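You operate a simulated robot arm through the tools that you are given. There is no shell and no other tool. Be economical: measure what you need, move in short steps, check, and stop when the job is done.

You run a simulated two-armed robot. Do the job below in one go: nothing can be reset, and whatever is moved stays where it is left.

JOB
Fetch the wooden block from the middle shelf of the steel shelves and set it on the red folder. Put the white tub on the fourth shelf from the bottom of the steel shelves. Put the brown lattice arc on top of the camera case. Open the left door of the tall cabinet, put the small black cube on the middle left shelf of the tall cabinet, then shut the door. Take the green pad from the ledge of the pump unit and leave it on the middle shelf of the archive rack. Open the wooden table drawer, fetch the brown cube marked "C 57" from the top of the purple chest and set it in the inside of the wooden table drawer, then shut the drawer. Any order will do.

The check looks at the end state, three seconds after you hand in, the way a careful person would. Anything else that was tipped, shoved, dropped, spilled or broken makes it a failure.

ROBOT AND FRAMES
Two 7-joint arms with two-finger parallel grippers on one trunk, on a base that drives. Base frame: it is fixed to the floor where the robot stands at the start and does not move with it; the origin is under the middle of the robot, x ahead of it, y to its left, z up; the surface under the hand at the start is at about z = 0.9. Readings come in m, rad, newtons and seconds.
The left shoulder is at the start at [0.017, 0.138, 1.446], the right one opposite. With the tool pointing down near the work surface each hand reaches from about 0.1 to 0.3 m from the robot's upright axis, wherever it stands, measured 20 degrees to its own side. Places, roughly: brown cube [-1.5, 1, 1]; brown lattice arc [0.25, -0.25, 1.25]; camera case [-1.5, 2, 1.25]; fourth shelf of the steel shelves [0.5, -0.1, 1.3]; green pad (9x6x6 cm) [1.1, -2, 0.9]; inside of the wooden table drawer [-1.2, 0.4, 0.8]; left door of the tall cabinet [-1.4, -1.3, 0.5]; middle left shelf of the tall cabinet [-1.6, -1.3, 0.5]; middle shelf of the archive rack [-1.5, 1.9, 1]; red folder [0.5, -0.25, 1]; small black cube (4x4x5 cm) [0.5, -0.5, 0.9]; white tub (16x12x8 cm) [0.5, -0.2, 1.6]; wooden block (18x5x5 cm) [0.5, 0, 0.9]; wooden table drawer [-1.1, 0.4, 0.8]. Payload 1.57 kg a hand.
The tool frame of a hand sits at the grasp point between the pads (the TCP): z along the fingers, y along the line on which they close. The tips reach 0.03 m beyond it. Largest opening 0.08 m; finger width 0.017, thickness 0.012; the body of the gripper, 0.04 by 0.082 m, starts 0.08 m behind the TCP.
Orientation is told as [roll, pitch, yaw] about the base's x, y, z axes, in that order, counted from this pose: with the fingers straight down and closing along the base's y, the tool's x points along the base's -x, its y along +y and its z along -z.

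CONTROLS
- The arms move only by the tool move_arm. It takes "left_motion", "right_motion" or both (then of equal length, played together; a hand with none holds still); each is a list of rows, each a list of 7 numbers: the turn, a rotation vector about the base's x, y, z in rad, then the shift along the base's x, y, z in cm, then the finger opening in cm, from 0 to 8. In form: [[wx, wy, wz, dx, dy, dz, claw], ...]. A call has 1 to 10 rows; each row shifts and turns the commanded pose from where the row before left it. Each row takes 0.2 s and may step no farther than 0.05 m and 0.15 rad from the row before; otherwise, or with a gripper value out of range, the whole call is refused. A pose out of reach is approached as far as the arm can. The call stops where the force on the tool passes 40 N (or 10 N more than at its start, if that is more) or the arm is blocked; 0.2 s more then pass. Each finger travels about 0.045 m/s and halts on what it meets, pressing with about 31 N; the grip force reading is that of the motor and also rises with nothing between the fingers. The clock runs only during rows and for 0.2 s after the last one: add rows that do not move to give the fingers time. The reply holds the time, the measured pose of the TCP, the force on the tool along the base axes, the opening and the grip force, in the units named above and with some noise, with the torque about the TCP (base axes, N m) and any sound that the robot's microphone picked up.
- Cameras (640 x 400 px; columns grow to the right, rows downward): "scene" is now at [0.1656, 0.0496, 1.3288]; the picture's right is [0.57, -0.82, -0.01], its down [-0.47, -0.32, -0.82] and it looks along [0.67, 0.47, -0.57] (base axes); focal length 214 px, centre (320, 200). "left" rides on the left gripper at [0.072, 0.007, -0.122] in its tool frame; the picture's right is [-0.09, 1.00, 0.00], its down [-0.84, -0.08, -0.54] and it looks along [-0.54, -0.05, 0.84] (tool axes); focal length 238 px, centre (320, 200). "right" rides on the right gripper at [0.072, -0.007, -0.122] in its tool frame; the picture's right is [0.09, 1.00, 0.00], its down [-0.84, 0.08, -0.54] and it looks along [-0.54, 0.05, 0.84] (tool axes); focal length 238 px, centre (320, 200). There is no depth. A picture from a camera that has moved, and an enlarged one, comes with that camera's place and axes in the base frame and with its lens.
- capture(camera): a new picture of that camera. It takes no simulated time.
- lift_body(by): slides the trunk up (or, below 0, down) by that many m; the arms and the scene camera ride with it, the base frame stays. It gives what a move gives, with no picture.
- steer(legs): drives the robot by 1 to 6 legs, each [ahead, left, turn to the left] in m, m and rad, along the robot's own axes; the way and the turn of a leg run together, so that a leg with both is an arc; at most 1.5 m and 3.142 rad a leg. The arms and the cameras ride along, it lands a little off, and it stops where it bumps. It gives what a move gives.
- turn_head(pan, tilt): turns the head with the scene camera to pan (to the left, within 1.047 rad either way) and tilt (down, from -0.506 to 1.204), counted from straight ahead of the robot. It gives what a move gives.
- inspect(camera, box): a new picture of the part [left, top, right, bottom] of that camera's present view, enlarged. It takes no simulated time.
- sign_off(): hands the job in; it is judged then, once.

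Go step by step. Nothing tells you exact positions but the pictures and the camera data: compare them with the known pose of the tool, close in by small moves and look again before you grip or let go. The budget is 483 turns and 230 pictures, counting those below and the enlarged ones. Unless the task says otherwise, let go and move clear before handing in, and close with one line.

The tools are called after "Call:" as a command line: name --argument value ..., lists and objects as JSON in quotes. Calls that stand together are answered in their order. move_arm: Moves the arms, as the interface text tells. Its arguments: {"type":"object","properties":{"left_motion":{"type":"array","items":{"type":"array","items":{"type":"number"}}},"right_motion":{"type":"array","items":{"type":"array","items":{"type":"number"}}}},"required":[]} The other tools are called the same way: lift_body (by) slides the trunk up or down; steer (legs) drives the base; turn_head (pan, tilt) turns the head that bears the scene camera; capture (camera) takes a picture; inspect (camera, box) takes an enlarged picture of a part of a camera's view; sign_off () hands the job in.

At the start:

```text
clock: 0.0
left_eef_pos: [0.2251, -0.0287, 0.9041]
left_ee_rot: [0.006, 0.02, 0.002]
left_force: [0.0, 0.2, -0.5]
left_torque: [0.0, 0.01, 0.0]
left_opening: 0.0803
left_grasp_force: 0.2
right_eef_pos: [0.2541, -0.2901, 0.9051]
right_ee_rot: [-0.001, 0.018, 0.002]
right_force: [0.9, -0.6, -0.5]
right_torque: [-0.01, -0.01, 0.0]
right_opening: 0.0802
right_grasp_force: 0.0
trunk travel left (down, up): [-0.911, 0.329]
robot x, y, heading: [0.0042, 0.0008, 0.002]
head pan, tilt: [0.641, 0.66]
```

scene: 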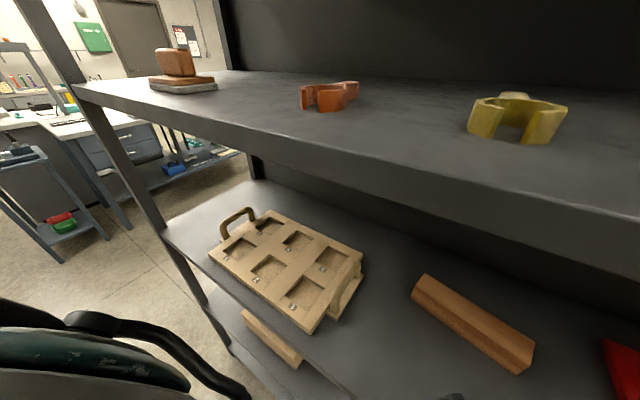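
right: 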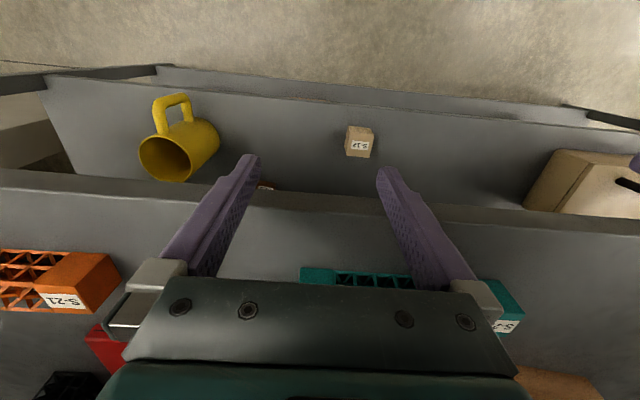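
left: 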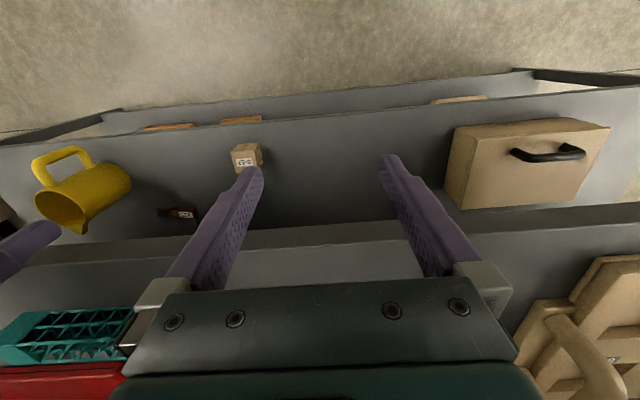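

I see the steel shelves ahead; the wooden block lies on the middle shelf near the scene view's lower right. I'll look around with the head first.

Call:
turn_head --pan -0.2 --tilt 0.7

Call:
capture --camera "scene"

Call:
turn_head --pan -0.2 --tilt -0.3

Call:
capture --camera "scene"

```text
clock: 1.2
left_eef_pos: [0.2238, -0.0281, 0.9038]
left_ee_rot: [0.005, 0.023, 0.003]
left_force: [0.4, -0.3, 0.5]
left_torque: [0.0, 0.01, 0.0]
left_opening: 0.0803
left_grasp_force: 0.1
right_eef_pos: [0.2513, -0.2917, 0.9044]
right_ee_rot: [-0.002, 0.019, 0.001]
right_force: [0.2, -0.9, 0.4]
right_torque: [-0.01, -0.03, -0.01]
right_opening: 0.0796
right_grasp_force: 0.1
trunk travel left (down, up): [-0.911, 0.329]
robot x, y, heading: [0.0056, 0.0025, 0.001]
head pan, tilt: [-0.201, 0.7]
```

```text
226 pictures are left
camera scene: at [0.1749, -0.0178, 1.3197], right [-0.2, -0.98, 0.0], down [-0.65, 0.13, -0.75], along [0.74, -0.15, -0.66], focal length 214 px, centre (320, 200)
```

scene: 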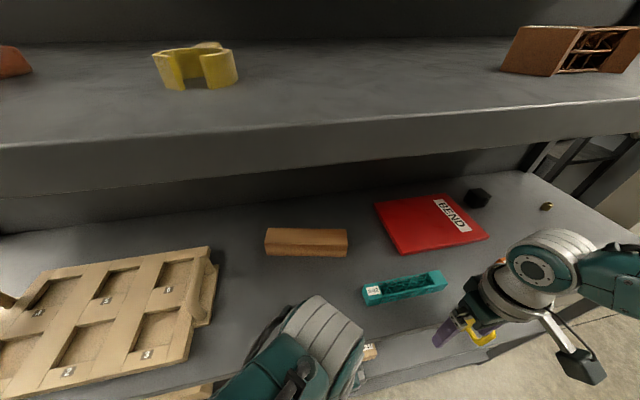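

```text
clock: 2.4
left_eef_pos: [0.2234, -0.0284, 0.9048]
left_ee_rot: [0.007, 0.024, 0.002]
left_force: [0.4, 0.5, -0.1]
left_torque: [0.0, 0.01, 0.0]
left_opening: 0.0805
left_grasp_force: 0.0
right_eef_pos: [0.2526, -0.291, 0.9054]
right_ee_rot: [0.0, 0.023, 0.001]
right_force: [0.2, -0.5, 0.4]
right_torque: [0.0, -0.01, -0.01]
right_opening: 0.0801
right_grasp_force: 0.0
trunk travel left (down, up): [-0.911, 0.329]
robot x, y, heading: [0.0075, 0.0007, -0.002]
head pan, tilt: [-0.201, -0.3]
```

```text
225 pictures are left
camera scene: at [0.1706, -0.0166, 1.409], right [-0.2, -0.98, 0.0], down [0.27, -0.06, -0.96], along [0.94, -0.19, 0.28], focal length 214 px, centre (320, 200)
```

scene: 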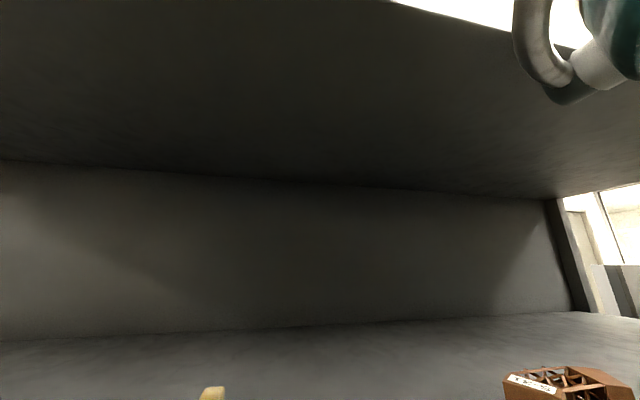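

The middle shelf holds the block and the red folder; a brown lattice thing sits on the fourth shelf to the right. I'll look at more angles.

Call:
turn_head --pan -0.8 --tilt 0.4

Call:
capture --camera "scene"

Call:
turn_head --pan 0.3 --tilt 0.4

Call:
capture --camera "scene"

```text
clock: 3.5
left_eef_pos: [0.2231, -0.027, 0.9048]
left_ee_rot: [0.004, 0.023, 0.002]
left_force: [-0.4, 0.1, -0.5]
left_torque: [0.03, 0.0, -0.01]
left_opening: 0.0799
left_grasp_force: 0.0
right_eef_pos: [0.2535, -0.2908, 0.9054]
right_ee_rot: [-0.002, 0.02, 0.002]
right_force: [0.0, 0.4, -0.1]
right_torque: [-0.04, 0.02, 0.05]
right_opening: 0.0798
right_grasp_force: 0.1
trunk travel left (down, up): [-0.911, 0.329]
robot x, y, heading: [0.0061, -0.0004, 0.006]
head pan, tilt: [-0.799, 0.4]
```

```text
224 pictures are left
camera scene: at [0.1567, -0.0673, 1.3469], right [-0.72, -0.7, 0.02], down [-0.29, 0.28, -0.92], along [0.63, -0.66, -0.4], focal length 214 px, centre (320, 200)
```

scene: 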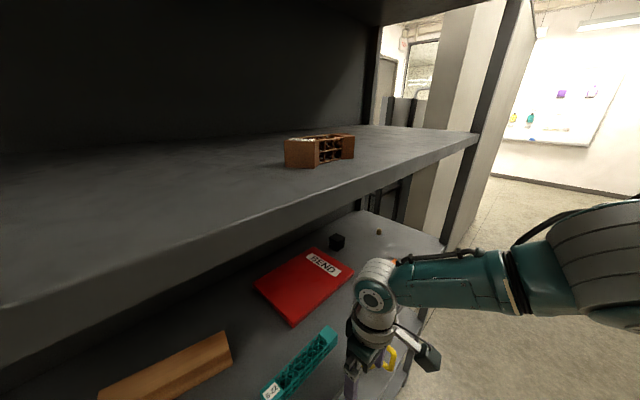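

```text
clock: 4.8
left_eef_pos: [0.2232, -0.0284, 0.9046]
left_ee_rot: [0.004, 0.023, 0.002]
left_force: [0.6, -0.2, 0.5]
left_torque: [0.0, 0.01, 0.03]
left_opening: 0.0801
left_grasp_force: 0.0
right_eef_pos: [0.2518, -0.2913, 0.9055]
right_ee_rot: [-0.002, 0.02, 0.0]
right_force: [-0.1, -0.3, -0.1]
right_torque: [0.02, -0.01, 0.0]
right_opening: 0.0799
right_grasp_force: 0.0
trunk travel left (down, up): [-0.911, 0.329]
robot x, y, heading: [0.0055, 0.0015, -0.0]
head pan, tilt: [0.3, 0.4]
```

```text
223 pictures are left
camera scene: at [0.1803, 0.0264, 1.3464], right [0.29, -0.96, -0.01], down [-0.39, -0.11, -0.91], along [0.87, 0.27, -0.41], focal length 214 px, centre (320, 200)
```

scene: 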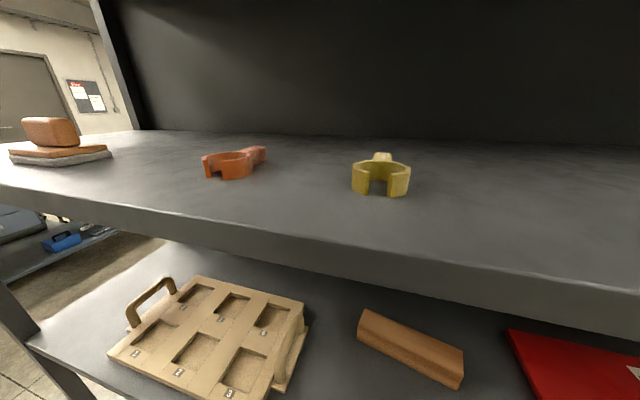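

The hands seem to sit just at the shelf edge. I'll back off for a better baseline and a wider view.

Call:
steer --legs '[[-0.35, 0, 0]]'

Call:
turn_head --pan 0.0 --tilt 0.5

Call:
capture --camera "scene"

```text
clock: 6.1
left_eef_pos: [0.217, -0.0267, 0.9046]
left_ee_rot: [0.005, 0.032, 0.001]
left_force: [-0.2, -0.1, -0.6]
left_torque: [0.01, 0.02, 0.02]
left_opening: 0.0802
left_grasp_force: 0.1
right_eef_pos: [0.2436, -0.2902, 0.9047]
right_ee_rot: [-0.001, 0.032, 0.0]
right_force: [0.2, -0.5, -0.4]
right_torque: [0.0, -0.03, 0.01]
right_opening: 0.08
right_grasp_force: 0.1
trunk travel left (down, up): [-0.911, 0.329]
robot x, y, heading: [0.0099, -0.0052, 0.002]
head pan, tilt: [0.3, 0.4]
stopped in leg 1: the robot was blocked; the commanded pose is now the measured one
```

```text
clock: 6.9
left_eef_pos: [0.2182, -0.0261, 0.9048]
left_ee_rot: [0.005, 0.029, 0.003]
left_force: [-1.0, -0.9, 0.8]
left_torque: [0.02, -0.01, 0.0]
left_opening: 0.0803
left_grasp_force: 0.1
right_eef_pos: [0.2466, -0.2895, 0.9058]
right_ee_rot: [-0.002, 0.028, 0.0]
right_force: [0.7, -0.5, -0.1]
right_torque: [-0.02, 0.04, 0.01]
right_opening: 0.0799
right_grasp_force: 0.1
trunk travel left (down, up): [-0.911, 0.329]
robot x, y, heading: [0.0097, 0.0002, 0.0]
head pan, tilt: [0.0, 0.499]
```

```text
222 pictures are left
camera scene: at [0.1806, -0.0009, 1.3379], right [0.0, -1.0, 0.0], down [-0.5, 0.0, -0.86], along [0.86, 0.0, -0.5], focal length 214 px, centre (320, 200)
```

scene: 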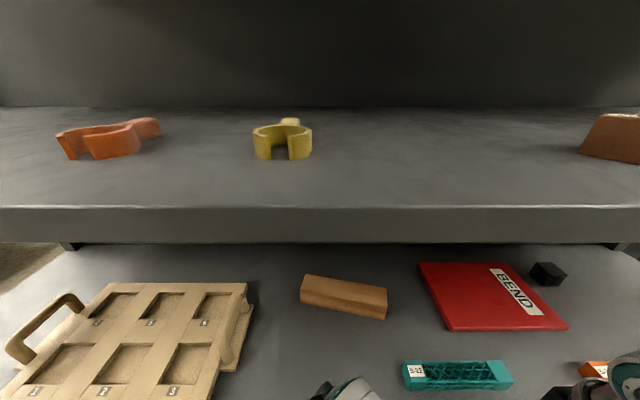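

The base was blocked going back. I'll look at the arms and sides by panning fully to each side.

Call:
turn_head --pan 1.04 --tilt 0.6

Call:
capture --camera "scene"

Call:
turn_head --pan -1.04 --tilt 0.6

Call:
capture --camera "scene"

```text
clock: 8.2
left_eef_pos: [0.2171, -0.0231, 0.9025]
left_ee_rot: [0.012, 0.033, 0.004]
left_force: [-0.6, -0.7, -0.8]
left_torque: [0.04, 0.0, 0.01]
left_opening: 0.0802
left_grasp_force: 0.1
right_eef_pos: [0.2467, -0.2916, 0.9058]
right_ee_rot: [-0.001, 0.029, 0.001]
right_force: [0.4, -0.8, 0.0]
right_torque: [-0.01, -0.02, -0.01]
right_opening: 0.0799
right_grasp_force: 0.0
trunk travel left (down, up): [-0.911, 0.329]
robot x, y, heading: [0.0071, -0.0008, -0.001]
head pan, tilt: [1.04, 0.6]
```

```text
221 pictures are left
camera scene: at [0.1566, 0.0591, 1.3342], right [0.67, -0.74, -0.02], down [-0.41, -0.35, -0.84], along [0.62, 0.57, -0.54], focal length 214 px, centre (320, 200)
```

scene: 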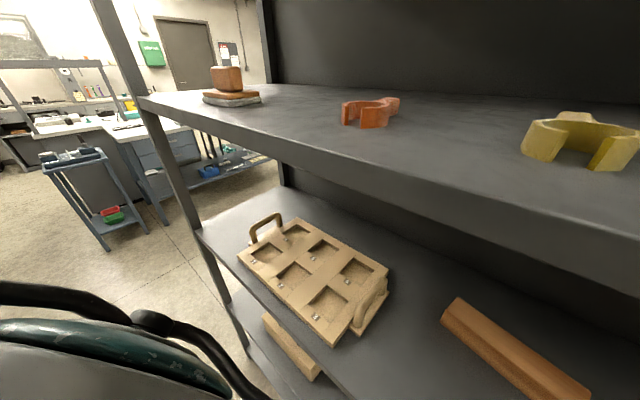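

```text
clock: 10.2
left_eef_pos: [0.2188, -0.0269, 0.9037]
left_ee_rot: [0.006, 0.031, -0.002]
left_force: [0.4, 0.1, -0.3]
left_torque: [0.01, 0.01, 0.0]
left_opening: 0.0801
left_grasp_force: 0.2
right_eef_pos: [0.2478, -0.2911, 0.9067]
right_ee_rot: [-0.002, 0.027, 0.0]
right_force: [0.1, 0.1, 0.1]
right_torque: [0.01, -0.03, 0.02]
right_opening: 0.0802
right_grasp_force: 0.0
trunk travel left (down, up): [-0.911, 0.329]
robot x, y, heading: [0.0083, 0.0033, -0.003]
head pan, tilt: [-1.04, 0.6]
```

```text
220 pictures are left
camera scene: at [0.134, -0.0771, 1.33], right [-0.86, -0.51, 0.02], down [-0.31, 0.49, -0.82], along [0.4, -0.71, -0.58], focal length 214 px, centre (320, 200)
```

scene: 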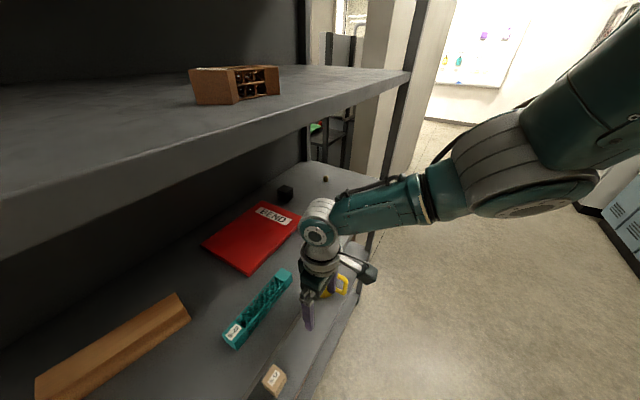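

Something stops the base going backward. I'll test with a small reverse step again and see whether anything yields.

Call:
steer --legs '[[-0.05, 0, 0]]'

```text
clock: 11.1
left_eef_pos: [0.2241, -0.027, 0.9042]
left_ee_rot: [0.006, 0.018, 0.001]
left_force: [0.5, 0.3, 0.4]
left_torque: [0.0, 0.02, 0.02]
left_opening: 0.08
left_grasp_force: 0.0
right_eef_pos: [0.2525, -0.29, 0.9056]
right_ee_rot: [-0.003, 0.021, 0.001]
right_force: [-0.1, -0.4, -0.7]
right_torque: [0.0, -0.01, 0.03]
right_opening: 0.08
right_grasp_force: 0.1
trunk travel left (down, up): [-0.911, 0.329]
robot x, y, heading: [0.005, 0.0022, 0.0]
head pan, tilt: [-1.04, 0.6]
```

No progress without a bump message; I'll test a sideways step to the left (free floor is visible).

Call:
steer --legs '[[0, 0.1, 0]]'

```text
clock: 12.2
left_eef_pos: [0.2154, -0.0262, 0.9035]
left_ee_rot: [0.004, 0.035, -0.001]
left_force: [0.2, 0.4, -0.3]
left_torque: [-0.02, 0.01, 0.01]
left_opening: 0.0801
left_grasp_force: 0.0
right_eef_pos: [0.2418, -0.2906, 0.9058]
right_ee_rot: [-0.002, 0.033, 0.001]
right_force: [-0.2, 0.0, 0.1]
right_torque: [0.01, -0.01, -0.02]
right_opening: 0.08
right_grasp_force: 0.1
trunk travel left (down, up): [-0.911, 0.329]
robot x, y, heading: [0.0097, -0.0002, -0.002]
head pan, tilt: [-1.04, 0.6]
stopped in leg 1: the robot was blocked; the commanded pose is now the measured one
```

Both directions are blocked, so an arm may be caught on something. I'll pull both hands back slightly and retry.

Call:
move_arm --left_motion '[[0, 0, 0, -2, 0, 1, 8], [0, 0, 0, -2, 0, 1, 8], [0, 0, 0, -2, 0, 1, 8], [0, 0, 0, 0, 0, 0, 8]]' --right_motion '[[0, 0, 0, -2, 0, 1, 8], [0, 0, 0, -2, 0, 1, 8], [0, 0, 0, -2, 0, 1, 8], [0, 0, 0, 0, 0, 0, 8]]'

Call:
capture --camera "right"

Call:
capture --camera "left"

```text
clock: 13.4
left_eef_pos: [0.1559, -0.0249, 0.9364]
left_ee_rot: [0.005, 0.036, 0.003]
left_force: [0.1, -0.1, -0.6]
left_torque: [0.01, -0.01, 0.03]
left_opening: 0.0797
left_grasp_force: 0.1
right_eef_pos: [0.1837, -0.2903, 0.9366]
right_ee_rot: [0.0, 0.034, -0.001]
right_force: [0.9, 0.3, -0.2]
right_torque: [0.02, -0.01, -0.01]
right_opening: 0.0801
right_grasp_force: 0.2
trunk travel left (down, up): [-0.911, 0.329]
robot x, y, heading: [0.0105, -0.0, -0.001]
head pan, tilt: [-1.04, 0.6]
stopped in row 4 (left hand): the arm was blocked; the commanded pose is now the measured one
```

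```text
219 pictures are left
camera right: at [0.1155, -0.2965, 1.0623], right [-0.09, 1.0, 0.0], down [0.85, 0.08, 0.51], along [0.51, 0.05, -0.86], focal length 238 px, centre (320, 200)
```

right: 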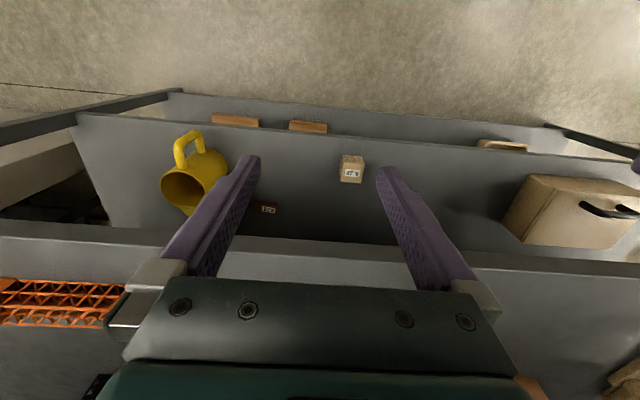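

```text
218 pictures are left
camera left: at [0.0896, -0.0204, 1.0623], right [0.09, 1.0, 0.0], down [0.85, -0.08, 0.51], along [0.51, -0.04, -0.86], focal length 238 px, centre (320, 200)
```

left: 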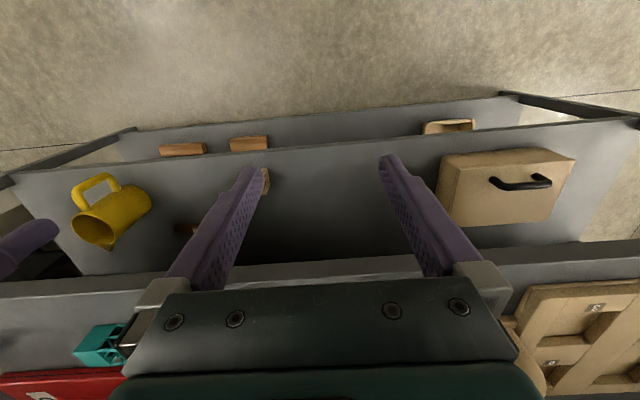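

The left arm reports being blocked; it lies awkwardly across the body. I'll move the left hand outward to the left.

Call:
move_arm --left_motion '[[0, 0, 0, 0, 3, 1, 8], [0, 0, 0, 0, 3, 1, 8], [0, 0, 0, 0, 3, 0, 8], [0, 0, 0, 0, 3, 0, 8], [0, 0, 0, 0, 3, 0, 8]]'

Call:
turn_head --pan 1.04 --tilt 0.9

Call:
capture --camera "scene"

```text
clock: 14.8
left_eef_pos: [0.156, 0.1246, 0.957]
left_ee_rot: [0.006, 0.034, -0.001]
left_force: [0.0, -1.0, -0.2]
left_torque: [0.01, 0.0, 0.0]
left_opening: 0.0802
left_grasp_force: 0.2
right_eef_pos: [0.1827, -0.2911, 0.9364]
right_ee_rot: [-0.004, 0.033, 0.001]
right_force: [0.8, 0.3, 0.9]
right_torque: [-0.01, -0.02, -0.02]
right_opening: 0.0799
right_grasp_force: 0.0
trunk travel left (down, up): [-0.911, 0.329]
robot x, y, heading: [0.004, -0.0007, -0.001]
head pan, tilt: [-1.04, 0.6]
stopped in row 5 (left hand): the arm was blocked; the commanded pose is now the measured one
```

```text
clock: 16.8
left_eef_pos: [0.1567, 0.1254, 0.957]
left_ee_rot: [0.006, 0.033, -0.001]
left_force: [-0.1, -0.1, -0.1]
left_torque: [0.01, 0.03, 0.01]
left_opening: 0.0798
left_grasp_force: 0.1
right_eef_pos: [0.1833, -0.2905, 0.9364]
right_ee_rot: [0.0, 0.032, 0.0]
right_force: [0.4, -0.5, -0.3]
right_torque: [-0.01, -0.03, -0.02]
right_opening: 0.0798
right_grasp_force: 0.0
trunk travel left (down, up): [-0.911, 0.329]
robot x, y, heading: [0.0055, 0.0001, -0.001]
head pan, tilt: [1.04, 0.901]
```

```text
217 pictures are left
camera scene: at [0.1252, 0.0646, 1.3061], right [0.86, -0.51, -0.03], down [-0.42, -0.68, -0.61], along [0.29, 0.54, -0.79], focal length 214 px, centre (320, 200)
```

scene: 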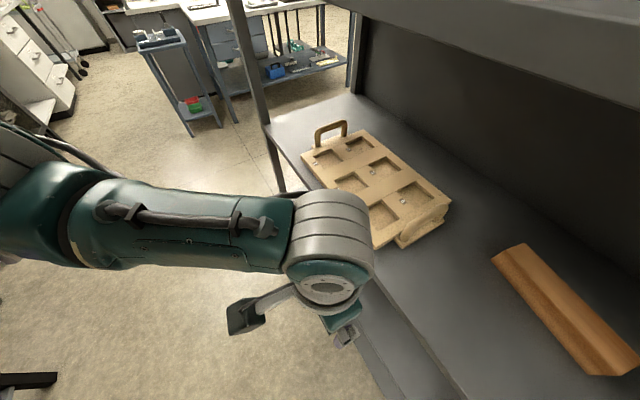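

The left arm is now clear. I'll retry backing off.

Call:
steer --legs '[[-0.2, 0, 0]]'

Call:
turn_head --pan 0.0 --tilt 1.2

Call:
capture --camera "scene"

```text
clock: 18.0
left_eef_pos: [0.1571, 0.1257, 0.957]
left_ee_rot: [0.006, 0.033, 0.001]
left_force: [-0.7, -0.3, -0.5]
left_torque: [0.01, -0.01, 0.02]
left_opening: 0.0799
left_grasp_force: 0.0
right_eef_pos: [0.1848, -0.2902, 0.9373]
right_ee_rot: [-0.002, 0.031, 0.0]
right_force: [-0.1, 0.4, -0.2]
right_torque: [0.04, -0.01, 0.03]
right_opening: 0.08
right_grasp_force: 0.0
trunk travel left (down, up): [-0.911, 0.329]
robot x, y, heading: [0.0082, 0.0032, -0.005]
head pan, tilt: [1.04, 0.901]
stopped in leg 1: the robot was blocked; the commanded pose is now the measured one
```

```text
clock: 19.3
left_eef_pos: [0.1593, 0.125, 0.9566]
left_ee_rot: [0.005, 0.029, -0.001]
left_force: [0.4, 0.7, -0.2]
left_torque: [0.01, 0.02, -0.03]
left_opening: 0.0802
left_grasp_force: 0.1
right_eef_pos: [0.1863, -0.2903, 0.9361]
right_ee_rot: [-0.002, 0.028, 0.0]
right_force: [-0.3, -0.4, 0.6]
right_torque: [-0.01, -0.06, 0.02]
right_opening: 0.0803
right_grasp_force: 0.1
trunk travel left (down, up): [-0.911, 0.329]
robot x, y, heading: [0.008, -0.001, -0.003]
head pan, tilt: [0.0, 1.201]
```

```text
216 pictures are left
camera scene: at [0.1434, -0.0005, 1.2851], right [0.0, -1.0, 0.0], down [-0.94, 0.0, -0.34], along [0.34, 0.0, -0.94], focal length 214 px, centre (320, 200)
```

scene: 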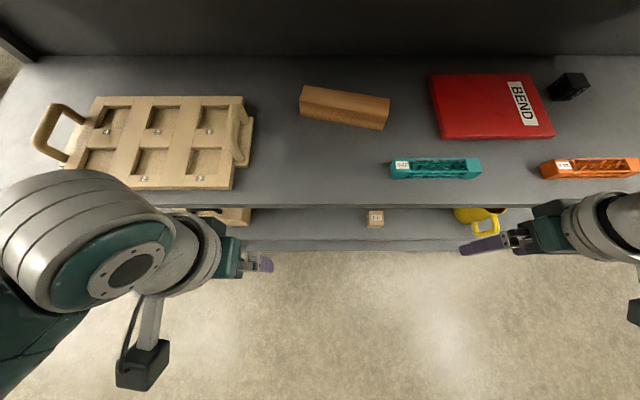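

The base is still blocked. I'll try a sideways move to the right.

Call:
steer --legs '[[0, -0.1, 0]]'

Call:
steer --legs '[[0, 0, -0.2]]'

```text
clock: 20.4
left_eef_pos: [0.1551, 0.1243, 0.957]
left_ee_rot: [0.005, 0.036, -0.001]
left_force: [0.1, -0.7, -1.1]
left_torque: [0.02, -0.01, 0.0]
left_opening: 0.0799
left_grasp_force: 0.0
right_eef_pos: [0.1838, -0.2908, 0.9366]
right_ee_rot: [0.0, 0.034, 0.002]
right_force: [0.2, 0.5, -0.1]
right_torque: [0.01, 0.01, 0.0]
right_opening: 0.08
right_grasp_force: 0.2
trunk travel left (down, up): [-0.911, 0.329]
robot x, y, heading: [0.0062, 0.002, 0.001]
head pan, tilt: [0.0, 1.201]
stopped in leg 1: the robot was blocked; the commanded pose is now the measured one
```

```text
clock: 21.6
left_eef_pos: [0.145, 0.1185, 0.9618]
left_ee_rot: [-0.008, 0.048, -0.023]
left_force: [0.6, -0.8, -0.6]
left_torque: [0.0, 0.02, 0.0]
left_opening: 0.0801
left_grasp_force: 0.0
right_eef_pos: [0.1629, -0.2978, 0.9447]
right_ee_rot: [-0.015, 0.047, -0.023]
right_force: [0.0, 0.4, -0.5]
right_torque: [0.02, -0.03, 0.0]
right_opening: 0.0799
right_grasp_force: 0.0
trunk travel left (down, up): [-0.911, 0.329]
robot x, y, heading: [0.0049, 0.0075, -0.021]
head pan, tilt: [0.0, 1.201]
```

The turn only partially happened. I'll check once more with another small right turn.

Call:
steer --legs '[[0, 0, -0.2]]'

Call:
turn_head --pan -1.04 --tilt 0.9

Call:
capture --camera "scene"

```text
clock: 22.7
left_eef_pos: [0.1447, 0.1186, 0.9601]
left_ee_rot: [-0.008, 0.048, -0.029]
left_force: [0.1, -0.7, 0.6]
left_torque: [0.04, 0.01, 0.0]
left_opening: 0.0799
left_grasp_force: 0.0
right_eef_pos: [0.1589, -0.2973, 0.9441]
right_ee_rot: [-0.013, 0.048, -0.029]
right_force: [-0.1, 0.3, 0.3]
right_torque: [-0.03, 0.03, -0.04]
right_opening: 0.0801
right_grasp_force: 0.1
trunk travel left (down, up): [-0.911, 0.329]
robot x, y, heading: [0.0083, 0.0081, -0.035]
head pan, tilt: [0.0, 1.201]
```

```text
clock: 24.0
left_eef_pos: [0.1487, 0.1128, 0.9607]
left_ee_rot: [-0.013, 0.044, -0.025]
left_force: [0.1, -0.7, -0.6]
left_torque: [0.02, 0.01, -0.01]
left_opening: 0.08
left_grasp_force: 0.1
right_eef_pos: [0.1661, -0.3023, 0.9469]
right_ee_rot: [-0.022, 0.043, -0.025]
right_force: [-0.2, -0.3, 0.5]
right_torque: [0.0, 0.04, -0.01]
right_opening: 0.0797
right_grasp_force: 0.0
trunk travel left (down, up): [-0.911, 0.329]
robot x, y, heading: [0.0043, 0.0125, -0.025]
head pan, tilt: [-1.04, 0.901]
```

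```text
215 pictures are left
camera scene: at [0.116, -0.0701, 1.3134], right [-0.87, -0.48, 0.05], down [-0.41, 0.67, -0.62], along [0.27, -0.56, -0.79], focal length 214 px, centre (320, 200)
```

scene: 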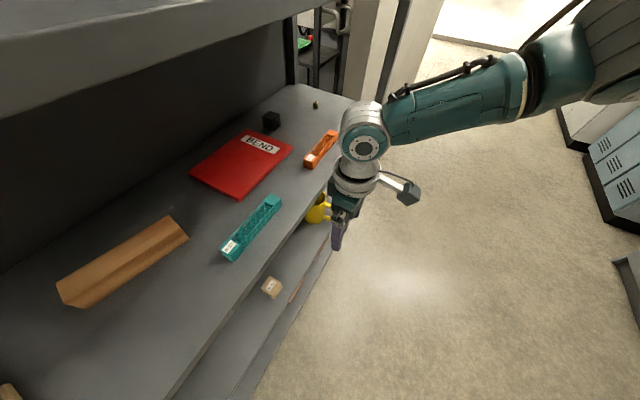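

The robot seems wedged by something. I'll look upward at both sides to see whether an upper arm touches a shelf.

Call:
turn_head --pan -0.9 --tilt -0.5

Call:
capture --camera "scene"

Call:
turn_head --pan 0.9 --tilt -0.5

Call:
capture --camera "scene"

```text
clock: 25.5
left_eef_pos: [0.1502, 0.1122, 0.9608]
left_ee_rot: [-0.015, 0.044, -0.026]
left_force: [-0.2, -1.1, -0.4]
left_torque: [-0.02, -0.05, -0.01]
left_opening: 0.0803
left_grasp_force: 0.0
right_eef_pos: [0.166, -0.3036, 0.9482]
right_ee_rot: [-0.02, 0.042, -0.023]
right_force: [0.0, -0.2, 0.0]
right_torque: [0.01, -0.02, 0.0]
right_opening: 0.0802
right_grasp_force: 0.0
trunk travel left (down, up): [-0.911, 0.329]
robot x, y, heading: [0.0078, 0.009, -0.025]
head pan, tilt: [-0.901, -0.499]
```

```text
214 pictures are left
camera scene: at [0.1251, -0.056, 1.4329], right [-0.8, -0.6, 0.05], down [0.25, -0.4, -0.88], along [0.55, -0.69, 0.47], focal length 214 px, centre (320, 200)
```

scene: 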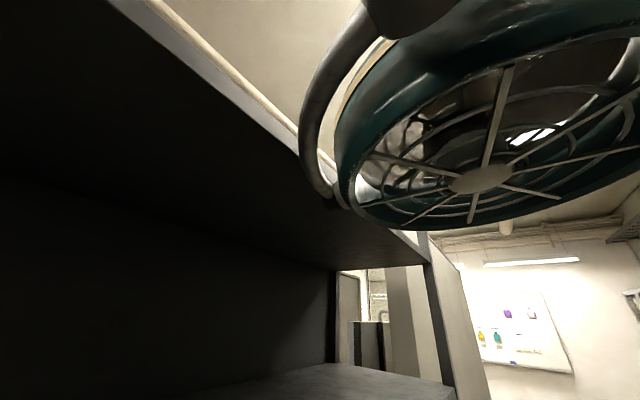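

```text
clock: 27.3
left_eef_pos: [0.149, 0.1115, 0.9617]
left_ee_rot: [-0.015, 0.043, -0.027]
left_force: [-0.7, -0.6, 0.6]
left_torque: [0.0, -0.02, 0.01]
left_opening: 0.0799
left_grasp_force: 0.0
right_eef_pos: [0.1657, -0.3043, 0.9475]
right_ee_rot: [-0.023, 0.042, -0.027]
right_force: [0.8, 0.1, -1.0]
right_torque: [-0.01, 0.02, -0.03]
right_opening: 0.0799
right_grasp_force: 0.1
trunk travel left (down, up): [-0.911, 0.329]
robot x, y, heading: [0.0049, 0.0083, -0.026]
head pan, tilt: [0.901, -0.499]
```

```text
213 pictures are left
camera scene: at [0.1281, 0.0486, 1.4308], right [0.77, -0.64, -0.02], down [0.27, 0.35, -0.9], along [0.58, 0.68, 0.44], focal length 214 px, centre (320, 200)
```

scene: 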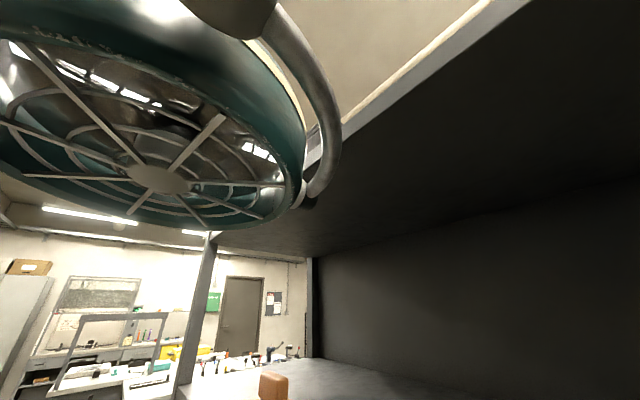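

The big round shoulder guards overlap the front edge of the top shelf, so that is likely where the robot is wedged. I'll lower the trunk a little and retry.

Call:
lift_body --by -0.08

Call:
steer --legs '[[-0.1, 0, 0]]'

Call:
capture --camera "scene"

```text
clock: 28.5
left_eef_pos: [0.16, 0.115, 0.958]
left_ee_rot: [-0.007, 0.028, -0.03]
left_force: [-0.2, 0.7, 0.1]
left_torque: [0.01, -0.01, 0.0]
left_opening: 0.08
left_grasp_force: 0.1
right_eef_pos: [0.1761, -0.3007, 0.9424]
right_ee_rot: [-0.015, 0.028, -0.031]
right_force: [0.2, 0.1, 0.1]
right_torque: [0.02, 0.0, 0.0]
right_opening: 0.0802
right_grasp_force: 0.0
trunk travel left (down, up): [-0.831, 0.409]
robot x, y, heading: [0.0083, 0.0081, -0.03]
head pan, tilt: [0.901, -0.499]
```

```text
clock: 29.6
left_eef_pos: [0.0869, 0.1315, 0.9699]
left_ee_rot: [0.006, 0.002, -0.03]
left_force: [-0.6, 0.1, -0.2]
left_torque: [0.0, 0.02, 0.0]
left_opening: 0.0801
left_grasp_force: 0.0
right_eef_pos: [0.1054, -0.2836, 0.9488]
right_ee_rot: [-0.003, 0.0, -0.028]
right_force: [0.4, 0.9, -0.1]
right_torque: [0.01, 0.0, 0.04]
right_opening: 0.0799
right_grasp_force: 0.1
trunk travel left (down, up): [-0.831, 0.409]
robot x, y, heading: [-0.0954, 0.0135, -0.03]
head pan, tilt: [0.901, -0.499]
```

```text
212 pictures are left
camera scene: at [0.0468, 0.0601, 1.437], right [0.77, -0.64, 0.0], down [0.31, 0.37, -0.88], along [0.57, 0.67, 0.48], focal length 214 px, centre (320, 200)
```

scene: 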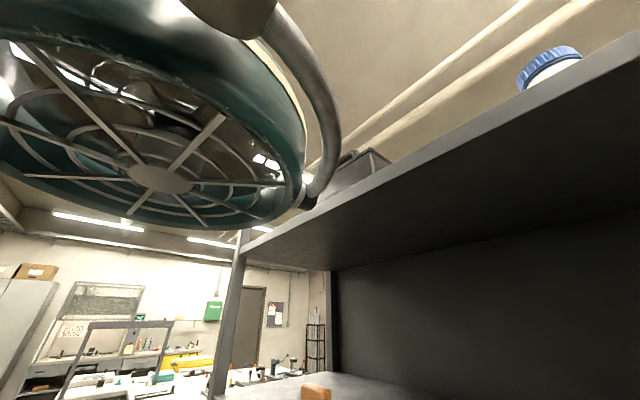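

The base now moves. I'll keep backing off well clear of the shelf.

Call:
steer --legs '[[-0.2, 0, 0]]'

Call:
turn_head --pan 0.0 --tilt 0.1

Call:
capture --camera "scene"

```text
clock: 31.2
left_eef_pos: [-0.1078, 0.1365, 0.9686]
left_ee_rot: [0.005, 0.001, -0.029]
left_force: [0.0, -0.3, -0.8]
left_torque: [-0.01, -0.05, 0.02]
left_opening: 0.0796
left_grasp_force: 0.2
right_eef_pos: [-0.0922, -0.279, 0.9485]
right_ee_rot: [0.0, -0.001, -0.029]
right_force: [-0.2, 0.3, 0.5]
right_torque: [0.0, -0.02, 0.0]
right_opening: 0.0801
right_grasp_force: 0.0
trunk travel left (down, up): [-0.831, 0.409]
robot x, y, heading: [-0.2892, 0.0201, -0.027]
head pan, tilt: [0.901, -0.499]
```

```text
clock: 32.4
left_eef_pos: [-0.1089, 0.1386, 0.968]
left_ee_rot: [0.005, 0.0, -0.03]
left_force: [-0.1, 0.7, 0.9]
left_torque: [0.03, -0.01, -0.01]
left_opening: 0.08
left_grasp_force: 0.0
right_eef_pos: [-0.0914, -0.2786, 0.9499]
right_ee_rot: [-0.002, -0.001, -0.03]
right_force: [0.1, -0.6, -0.5]
right_torque: [0.02, 0.0, 0.0]
right_opening: 0.0798
right_grasp_force: 0.0
trunk travel left (down, up): [-0.831, 0.409]
robot x, y, heading: [-0.2948, 0.0189, -0.03]
head pan, tilt: [0.0, 0.099]
```

```text
211 pictures are left
camera scene: at [-0.101, 0.0118, 1.3875], right [-0.03, -1.0, 0.0], down [-0.1, 0.0, -1.0], along [0.99, -0.03, -0.1], focal length 214 px, centre (320, 200)
```

scene: 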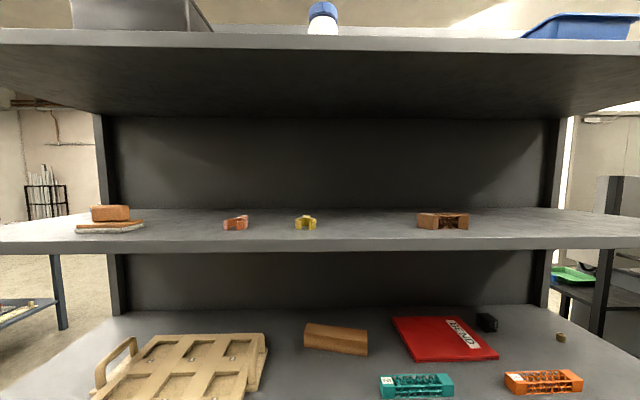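

Now I have a clear view; the white tub is probably on the top shelf. I'll raise the trunk to see it.

Call:
lift_body --by 0.35

Call:
turn_head --pan 0.0 --tilt 0.35

Call:
capture --camera "scene"

```text
clock: 35.9
left_eef_pos: [-0.1074, 0.1379, 1.3187]
left_ee_rot: [0.005, -0.001, -0.03]
left_force: [-0.7, -0.9, -0.7]
left_torque: [-0.02, 0.0, 0.03]
left_opening: 0.0798
left_grasp_force: 0.1
right_eef_pos: [-0.092, -0.2786, 1.3001]
right_ee_rot: [-0.002, -0.002, -0.03]
right_force: [0.2, -0.1, -0.1]
right_torque: [0.01, -0.01, 0.01]
right_opening: 0.08
right_grasp_force: 0.1
trunk travel left (down, up): [-1.181, 0.059]
robot x, y, heading: [-0.2887, 0.0209, -0.031]
head pan, tilt: [0.0, 0.099]
```

```text
clock: 36.6
left_eef_pos: [-0.1071, 0.1368, 1.3192]
left_ee_rot: [0.003, -0.001, -0.029]
left_force: [0.9, 0.1, -0.9]
left_torque: [-0.01, 0.0, 0.01]
left_opening: 0.0802
left_grasp_force: 0.0
right_eef_pos: [-0.0921, -0.2796, 1.2994]
right_ee_rot: [0.0, -0.001, -0.03]
right_force: [-0.7, 0.0, 0.3]
right_torque: [-0.02, 0.01, -0.02]
right_opening: 0.0801
right_grasp_force: 0.0
trunk travel left (down, up): [-1.181, 0.059]
robot x, y, heading: [-0.2943, 0.0189, -0.03]
head pan, tilt: [0.0, 0.351]
```

```text
210 pictures are left
camera scene: at [-0.0999, 0.0117, 1.7141], right [-0.03, -1.0, 0.0], down [-0.34, 0.01, -0.94], along [0.94, -0.03, -0.34], focal length 214 px, centre (320, 200)
```

scene: 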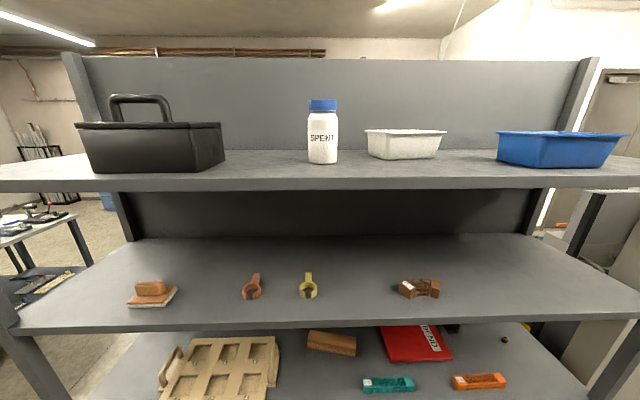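

I see the white tub on the top shelf between the bottle and the blue bin. I'll zoom in on it and the arc.

Call:
inspect --camera "scene" --box '[340, 100, 480, 190]'

Call:
inspect --camera "scene" --box '[380, 260, 480, 324]'

```text
4.44 times, centred on (410, 145) of scene
camera zoom: at [-0.0999, 0.0117, 1.7141], right [-0.03, -1.0, 0.0], down [-0.34, 0.01, -0.94], along [0.94, -0.03, -0.34], focal length 953 px, centre (-80, 444)
```

zoom: 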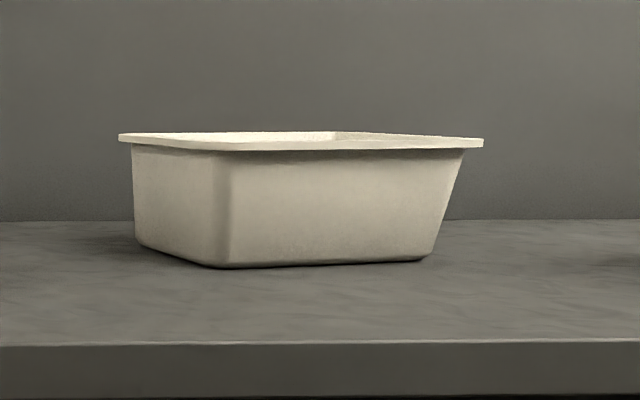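

```text
6.25 times, centred on (430, 292) of scene
camera zoom: at [-0.0999, 0.0117, 1.7141], right [-0.03, -1.0, 0.0], down [-0.34, 0.01, -0.94], along [0.94, -0.03, -0.34], focal length 1340 px, centre (-368, -375)
```

zoom: 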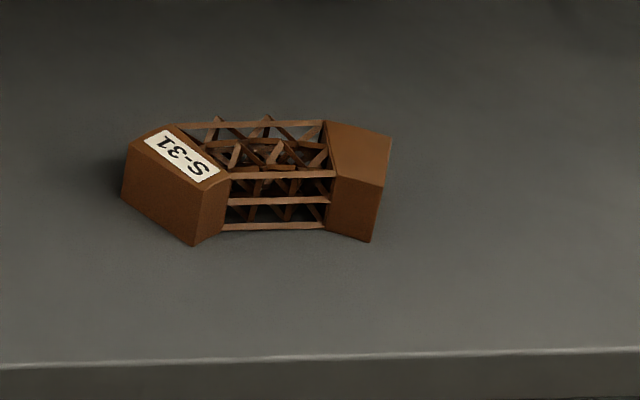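

I take the shelves to be at z ≈ 0.88, 1.27 and 1.61, the arc near [0.35, -0.27, 1.3] and the tub near [0.59, -0.26]. I'll first set up to take the arc with the left hand: lower the trunk and shift right.

Call:
lift_body --by -0.28

Call:
steer --legs '[[0, 0, 0.03], [0, -0.4, 0]]'

Call:
turn_head --pan 0.0 --tilt 0.3

Call:
capture --camera "scene"

```text
clock: 39.5
left_eef_pos: [-0.1079, 0.1372, 1.0388]
left_ee_rot: [0.004, 0.0, -0.03]
left_force: [-0.5, -0.4, -0.2]
left_torque: [0.0, 0.04, 0.0]
left_opening: 0.0801
left_grasp_force: 0.0
right_eef_pos: [-0.0921, -0.2778, 1.0193]
right_ee_rot: [-0.002, -0.002, -0.03]
right_force: [-1.4, -0.2, 0.2]
right_torque: [0.02, 0.04, 0.03]
right_opening: 0.0804
right_grasp_force: 0.1
trunk travel left (down, up): [-0.901, 0.339]
robot x, y, heading: [-0.293, 0.0188, -0.032]
head pan, tilt: [0.0, 0.351]
```

```text
clock: 42.3
left_eef_pos: [-0.1125, -0.2463, 1.0389]
left_ee_rot: [0.006, -0.001, 0.001]
left_force: [-0.2, -0.6, -0.5]
left_torque: [-0.03, -0.01, -0.03]
left_opening: 0.0803
left_grasp_force: 0.0
right_eef_pos: [-0.0818, -0.6614, 1.0183]
right_ee_rot: [-0.001, -0.003, 0.001]
right_force: [0.1, 0.9, -0.2]
right_torque: [0.02, 0.0, -0.02]
right_opening: 0.0802
right_grasp_force: 0.1
trunk travel left (down, up): [-0.901, 0.339]
robot x, y, heading: [-0.2924, -0.3699, 0.001]
head pan, tilt: [0.0, 0.351]
```

```text
clock: 42.9
left_eef_pos: [-0.1112, -0.2449, 1.0384]
left_ee_rot: [0.004, -0.001, 0.001]
left_force: [-1.1, 0.5, 0.3]
left_torque: [0.0, -0.04, 0.01]
left_opening: 0.0799
left_grasp_force: 0.0
right_eef_pos: [-0.0825, -0.6613, 1.0188]
right_ee_rot: [-0.003, -0.002, 0.001]
right_force: [0.4, -1.2, 0.5]
right_torque: [-0.04, 0.0, 0.01]
right_opening: 0.0801
right_grasp_force: 0.0
trunk travel left (down, up): [-0.901, 0.339]
robot x, y, heading: [-0.2934, -0.371, 0.001]
head pan, tilt: [0.0, 0.3]
```

```text
207 pictures are left
camera scene: at [-0.0992, -0.3716, 1.4388], right [0.0, -1.0, 0.0], down [-0.3, 0.0, -0.96], along [0.96, 0.0, -0.3], focal length 214 px, centre (320, 200)
```

scene: 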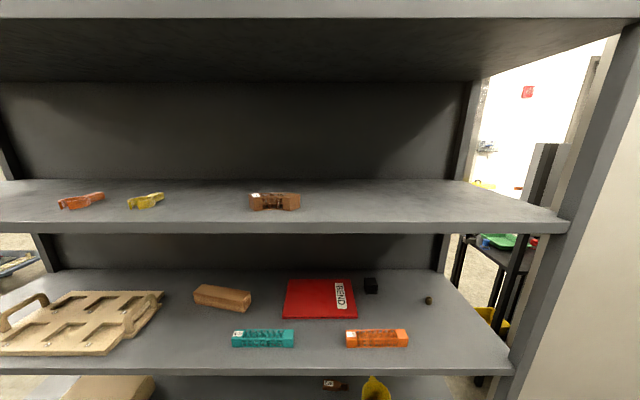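

The arc is at about (275,200) here. I'll raise the left hand and pitch it so the fingers point forward and down.

Call:
move_arm --left_motion '[[0, -0.15, 0, 0, 0, 4, 8], [0, -0.15, 0, 0, 0, 4, 8], [0, -0.15, 0, 0, 0, 4, 8], [0, -0.15, 0, 0, 0, 4, 8], [0, -0.15, 0, 0, 0, 4, 8], [0, -0.15, 0, 0, 0, 4, 8], [0, -0.15, 0, 0, 0, 4, 8], [0, -0.1, 0, 0, 0, 4, 8], [0, 0, 0, 0, 0, 0, 8]]'

Call:
capture --camera "left"

Call:
capture --camera "scene"

```text
clock: 45.1
left_eef_pos: [-0.0976, -0.2592, 1.2877]
left_ee_rot: [0.254, -1.179, -0.162]
left_force: [0.3, 0.6, 0.3]
left_torque: [-0.01, 0.01, 0.0]
left_opening: 0.0796
left_grasp_force: 0.1
left hand out of reach, approached as far as the arm can: row 4, 5, 6, 7, 8
right_eef_pos: [-0.0819, -0.6608, 1.0191]
right_ee_rot: [-0.003, 0.0, 0.002]
right_force: [0.2, -0.3, -0.8]
right_torque: [0.03, -0.01, 0.0]
right_opening: 0.08
right_grasp_force: 0.0
trunk travel left (down, up): [-0.901, 0.339]
robot x, y, heading: [-0.2925, -0.3692, 0.001]
head pan, tilt: [0.0, 0.3]
stopped in row 9 (left hand): the arm was blocked; the commanded pose is now the measured one
```

```text
206 pictures are left
camera left: at [-0.2359, -0.2604, 1.2681], right [-0.03, 0.98, 0.18], down [-0.18, -0.18, 0.97], along [0.98, 0.0, 0.18], focal length 238 px, centre (320, 200)
```

left: 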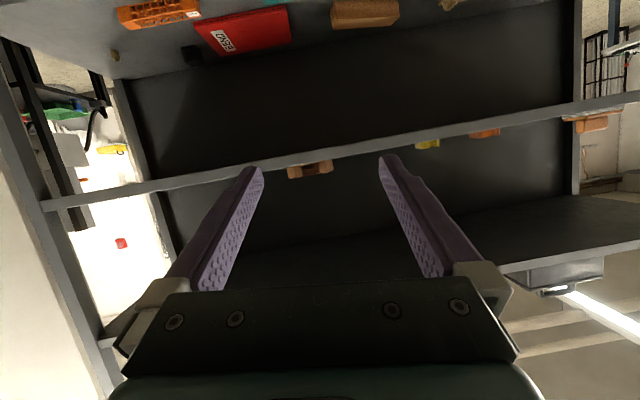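

```text
205 pictures are left
camera scene: at [-0.0992, -0.3716, 1.4388], right [0.0, -1.0, 0.0], down [-0.3, 0.0, -0.96], along [0.96, 0.0, -0.3], focal length 214 px, centre (320, 200)
```

scene: 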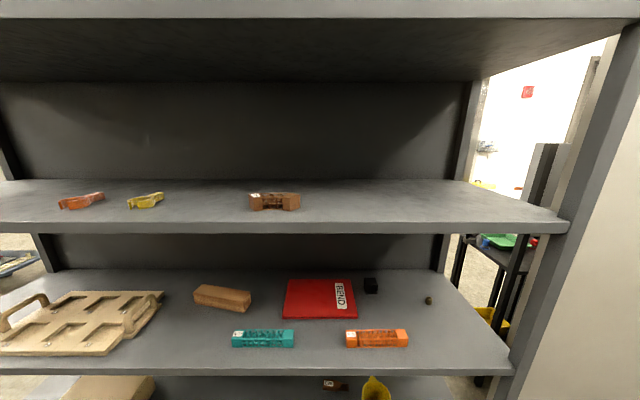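

The horizontal pose needs more forward reach. I'll move forward and straighten.

Call:
move_arm --left_motion '[[-0.06, 0.04, 0, 5, 0, 0, 8], [-0.06, 0.04, 0, 5, 0, 0, 8], [-0.06, 0.04, 0, 5, 0, 2, 8], [0, 0, 0, 4, 0, 2, 8], [0, 0, 0, 0, 0, 0, 8]]'

Call:
capture --camera "left"

Call:
capture --camera "scene"

```text
refused: row 3 steps farther than a row can; nothing moved
```

```text
204 pictures are left
camera left: at [-0.2359, -0.2604, 1.2681], right [-0.03, 0.98, 0.18], down [-0.18, -0.18, 0.97], along [0.98, 0.0, 0.18], focal length 238 px, centre (320, 200)
```

left: 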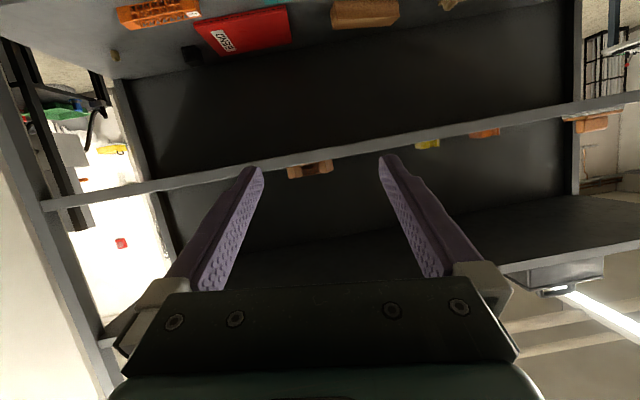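

```text
203 pictures are left
camera scene: at [-0.0992, -0.3716, 1.4388], right [0.0, -1.0, 0.0], down [-0.3, 0.0, -0.96], along [0.96, 0.0, -0.3], focal length 214 px, centre (320, 200)
```

scene: 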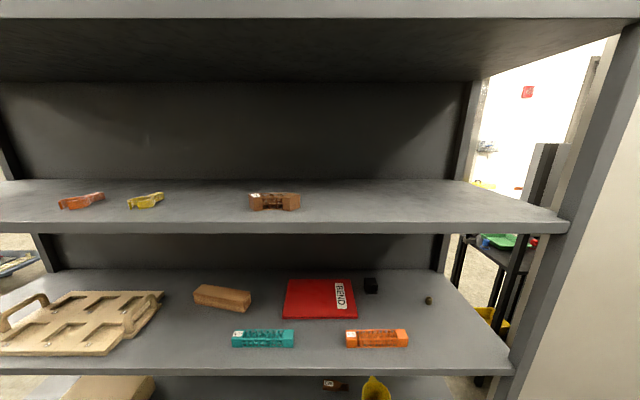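

That was refused for step size; I'll keep steps under 5 cm.

Call:
move_arm --left_motion '[[-0.06, 0.04, 0, 4.5, 0, 0, 8], [-0.06, 0.04, 0, 4.5, 0, 0, 8], [-0.06, 0.04, 0, 4.5, 0, 2, 8], [0, 0, 0, 4.5, 0, 2, 8], [0, 0, 0, 0, 0, 0, 8]]'

Call:
capture --camera "scene"

```text
clock: 46.3
left_eef_pos: [0.0842, -0.2666, 1.3212]
left_ee_rot: [-0.165, -1.051, 0.212]
left_force: [-0.3, 0.0, -0.9]
left_torque: [0.01, -0.02, -0.01]
left_opening: 0.0799
left_grasp_force: 0.1
left hand out of reach, approached as far as the arm can: row 1
right_eef_pos: [-0.0826, -0.6617, 1.0184]
right_ee_rot: [-0.002, -0.002, 0.003]
right_force: [0.1, -0.8, -0.7]
right_torque: [0.02, 0.02, 0.0]
right_opening: 0.0801
right_grasp_force: 0.1
trunk travel left (down, up): [-0.901, 0.339]
robot x, y, heading: [-0.2942, -0.3723, 0.002]
head pan, tilt: [0.0, 0.3]
```

```text
202 pictures are left
camera scene: at [-0.0992, -0.3718, 1.4388], right [0.0, -1.0, 0.0], down [-0.3, 0.0, -0.96], along [0.96, 0.0, -0.3], focal length 214 px, centre (320, 200)
```

scene: 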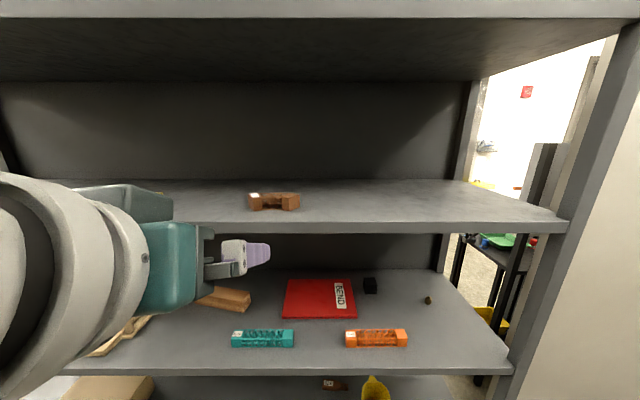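

The hand now points forward. I'll straighten it, raise it a bit, then drive ahead 12 cm and look with the left camera.

Call:
move_arm --left_motion '[[0.04, 0, -0.035, 0, 0, 2, 8], [0.04, 0, -0.035, 0, 0, 2, 8], [0, 0, 0, 0, 0, 0, 8]]'

Call:
steer --legs '[[0.12, 0, 0]]'

Call:
capture --camera "left"

Call:
capture --camera "scene"

```text
clock: 47.1
left_eef_pos: [0.0841, -0.263, 1.3621]
left_ee_rot: [0.002, -1.061, -0.004]
left_force: [0.0, 0.2, 0.0]
left_torque: [0.01, -0.01, 0.01]
left_opening: 0.0799
left_grasp_force: 0.1
right_eef_pos: [-0.081, -0.6624, 1.0191]
right_ee_rot: [-0.001, -0.002, 0.003]
right_force: [-1.1, 0.0, -0.1]
right_torque: [0.04, 0.02, -0.01]
right_opening: 0.08
right_grasp_force: 0.0
trunk travel left (down, up): [-0.901, 0.339]
robot x, y, heading: [-0.2911, -0.3722, 0.002]
head pan, tilt: [0.0, 0.3]
```

```text
clock: 48.4
left_eef_pos: [0.2022, -0.2642, 1.3622]
left_ee_rot: [-0.001, -1.061, 0.001]
left_force: [-0.3, -0.2, 0.5]
left_torque: [-0.01, 0.01, 0.02]
left_opening: 0.0802
left_grasp_force: 0.0
right_eef_pos: [0.038, -0.6612, 1.0191]
right_ee_rot: [-0.002, 0.0, 0.002]
right_force: [-0.3, -0.6, -0.8]
right_torque: [0.02, 0.0, 0.0]
right_opening: 0.0798
right_grasp_force: 0.1
trunk travel left (down, up): [-0.901, 0.339]
robot x, y, heading: [-0.1715, -0.3694, 0.001]
head pan, tilt: [0.0, 0.3]
```

```text
201 pictures are left
camera left: at [0.0635, -0.2571, 1.3594], right [0.05, 1.0, 0.08], down [-0.06, -0.08, 0.99], along [1.0, -0.05, 0.06], focal length 238 px, centre (320, 200)
```

left: 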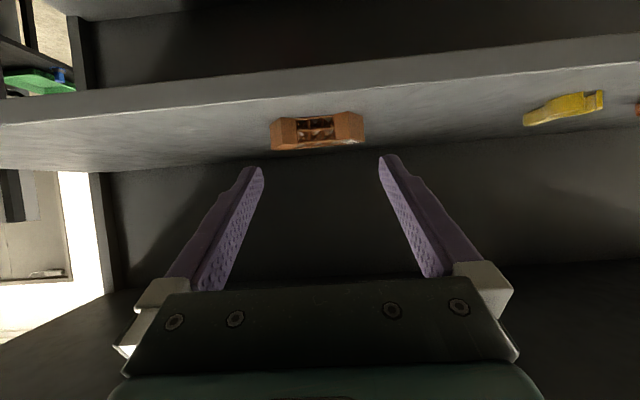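

```text
200 pictures are left
camera scene: at [0.0207, -0.3716, 1.4388], right [0.0, -1.0, 0.0], down [-0.3, 0.0, -0.96], along [0.96, 0.0, -0.3], focal length 214 px, centre (320, 200)
```

scene: 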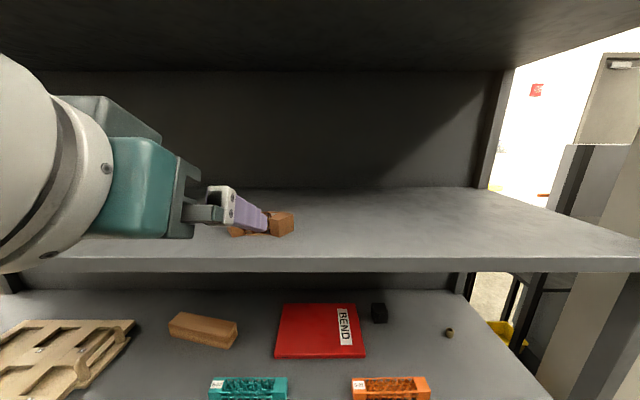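

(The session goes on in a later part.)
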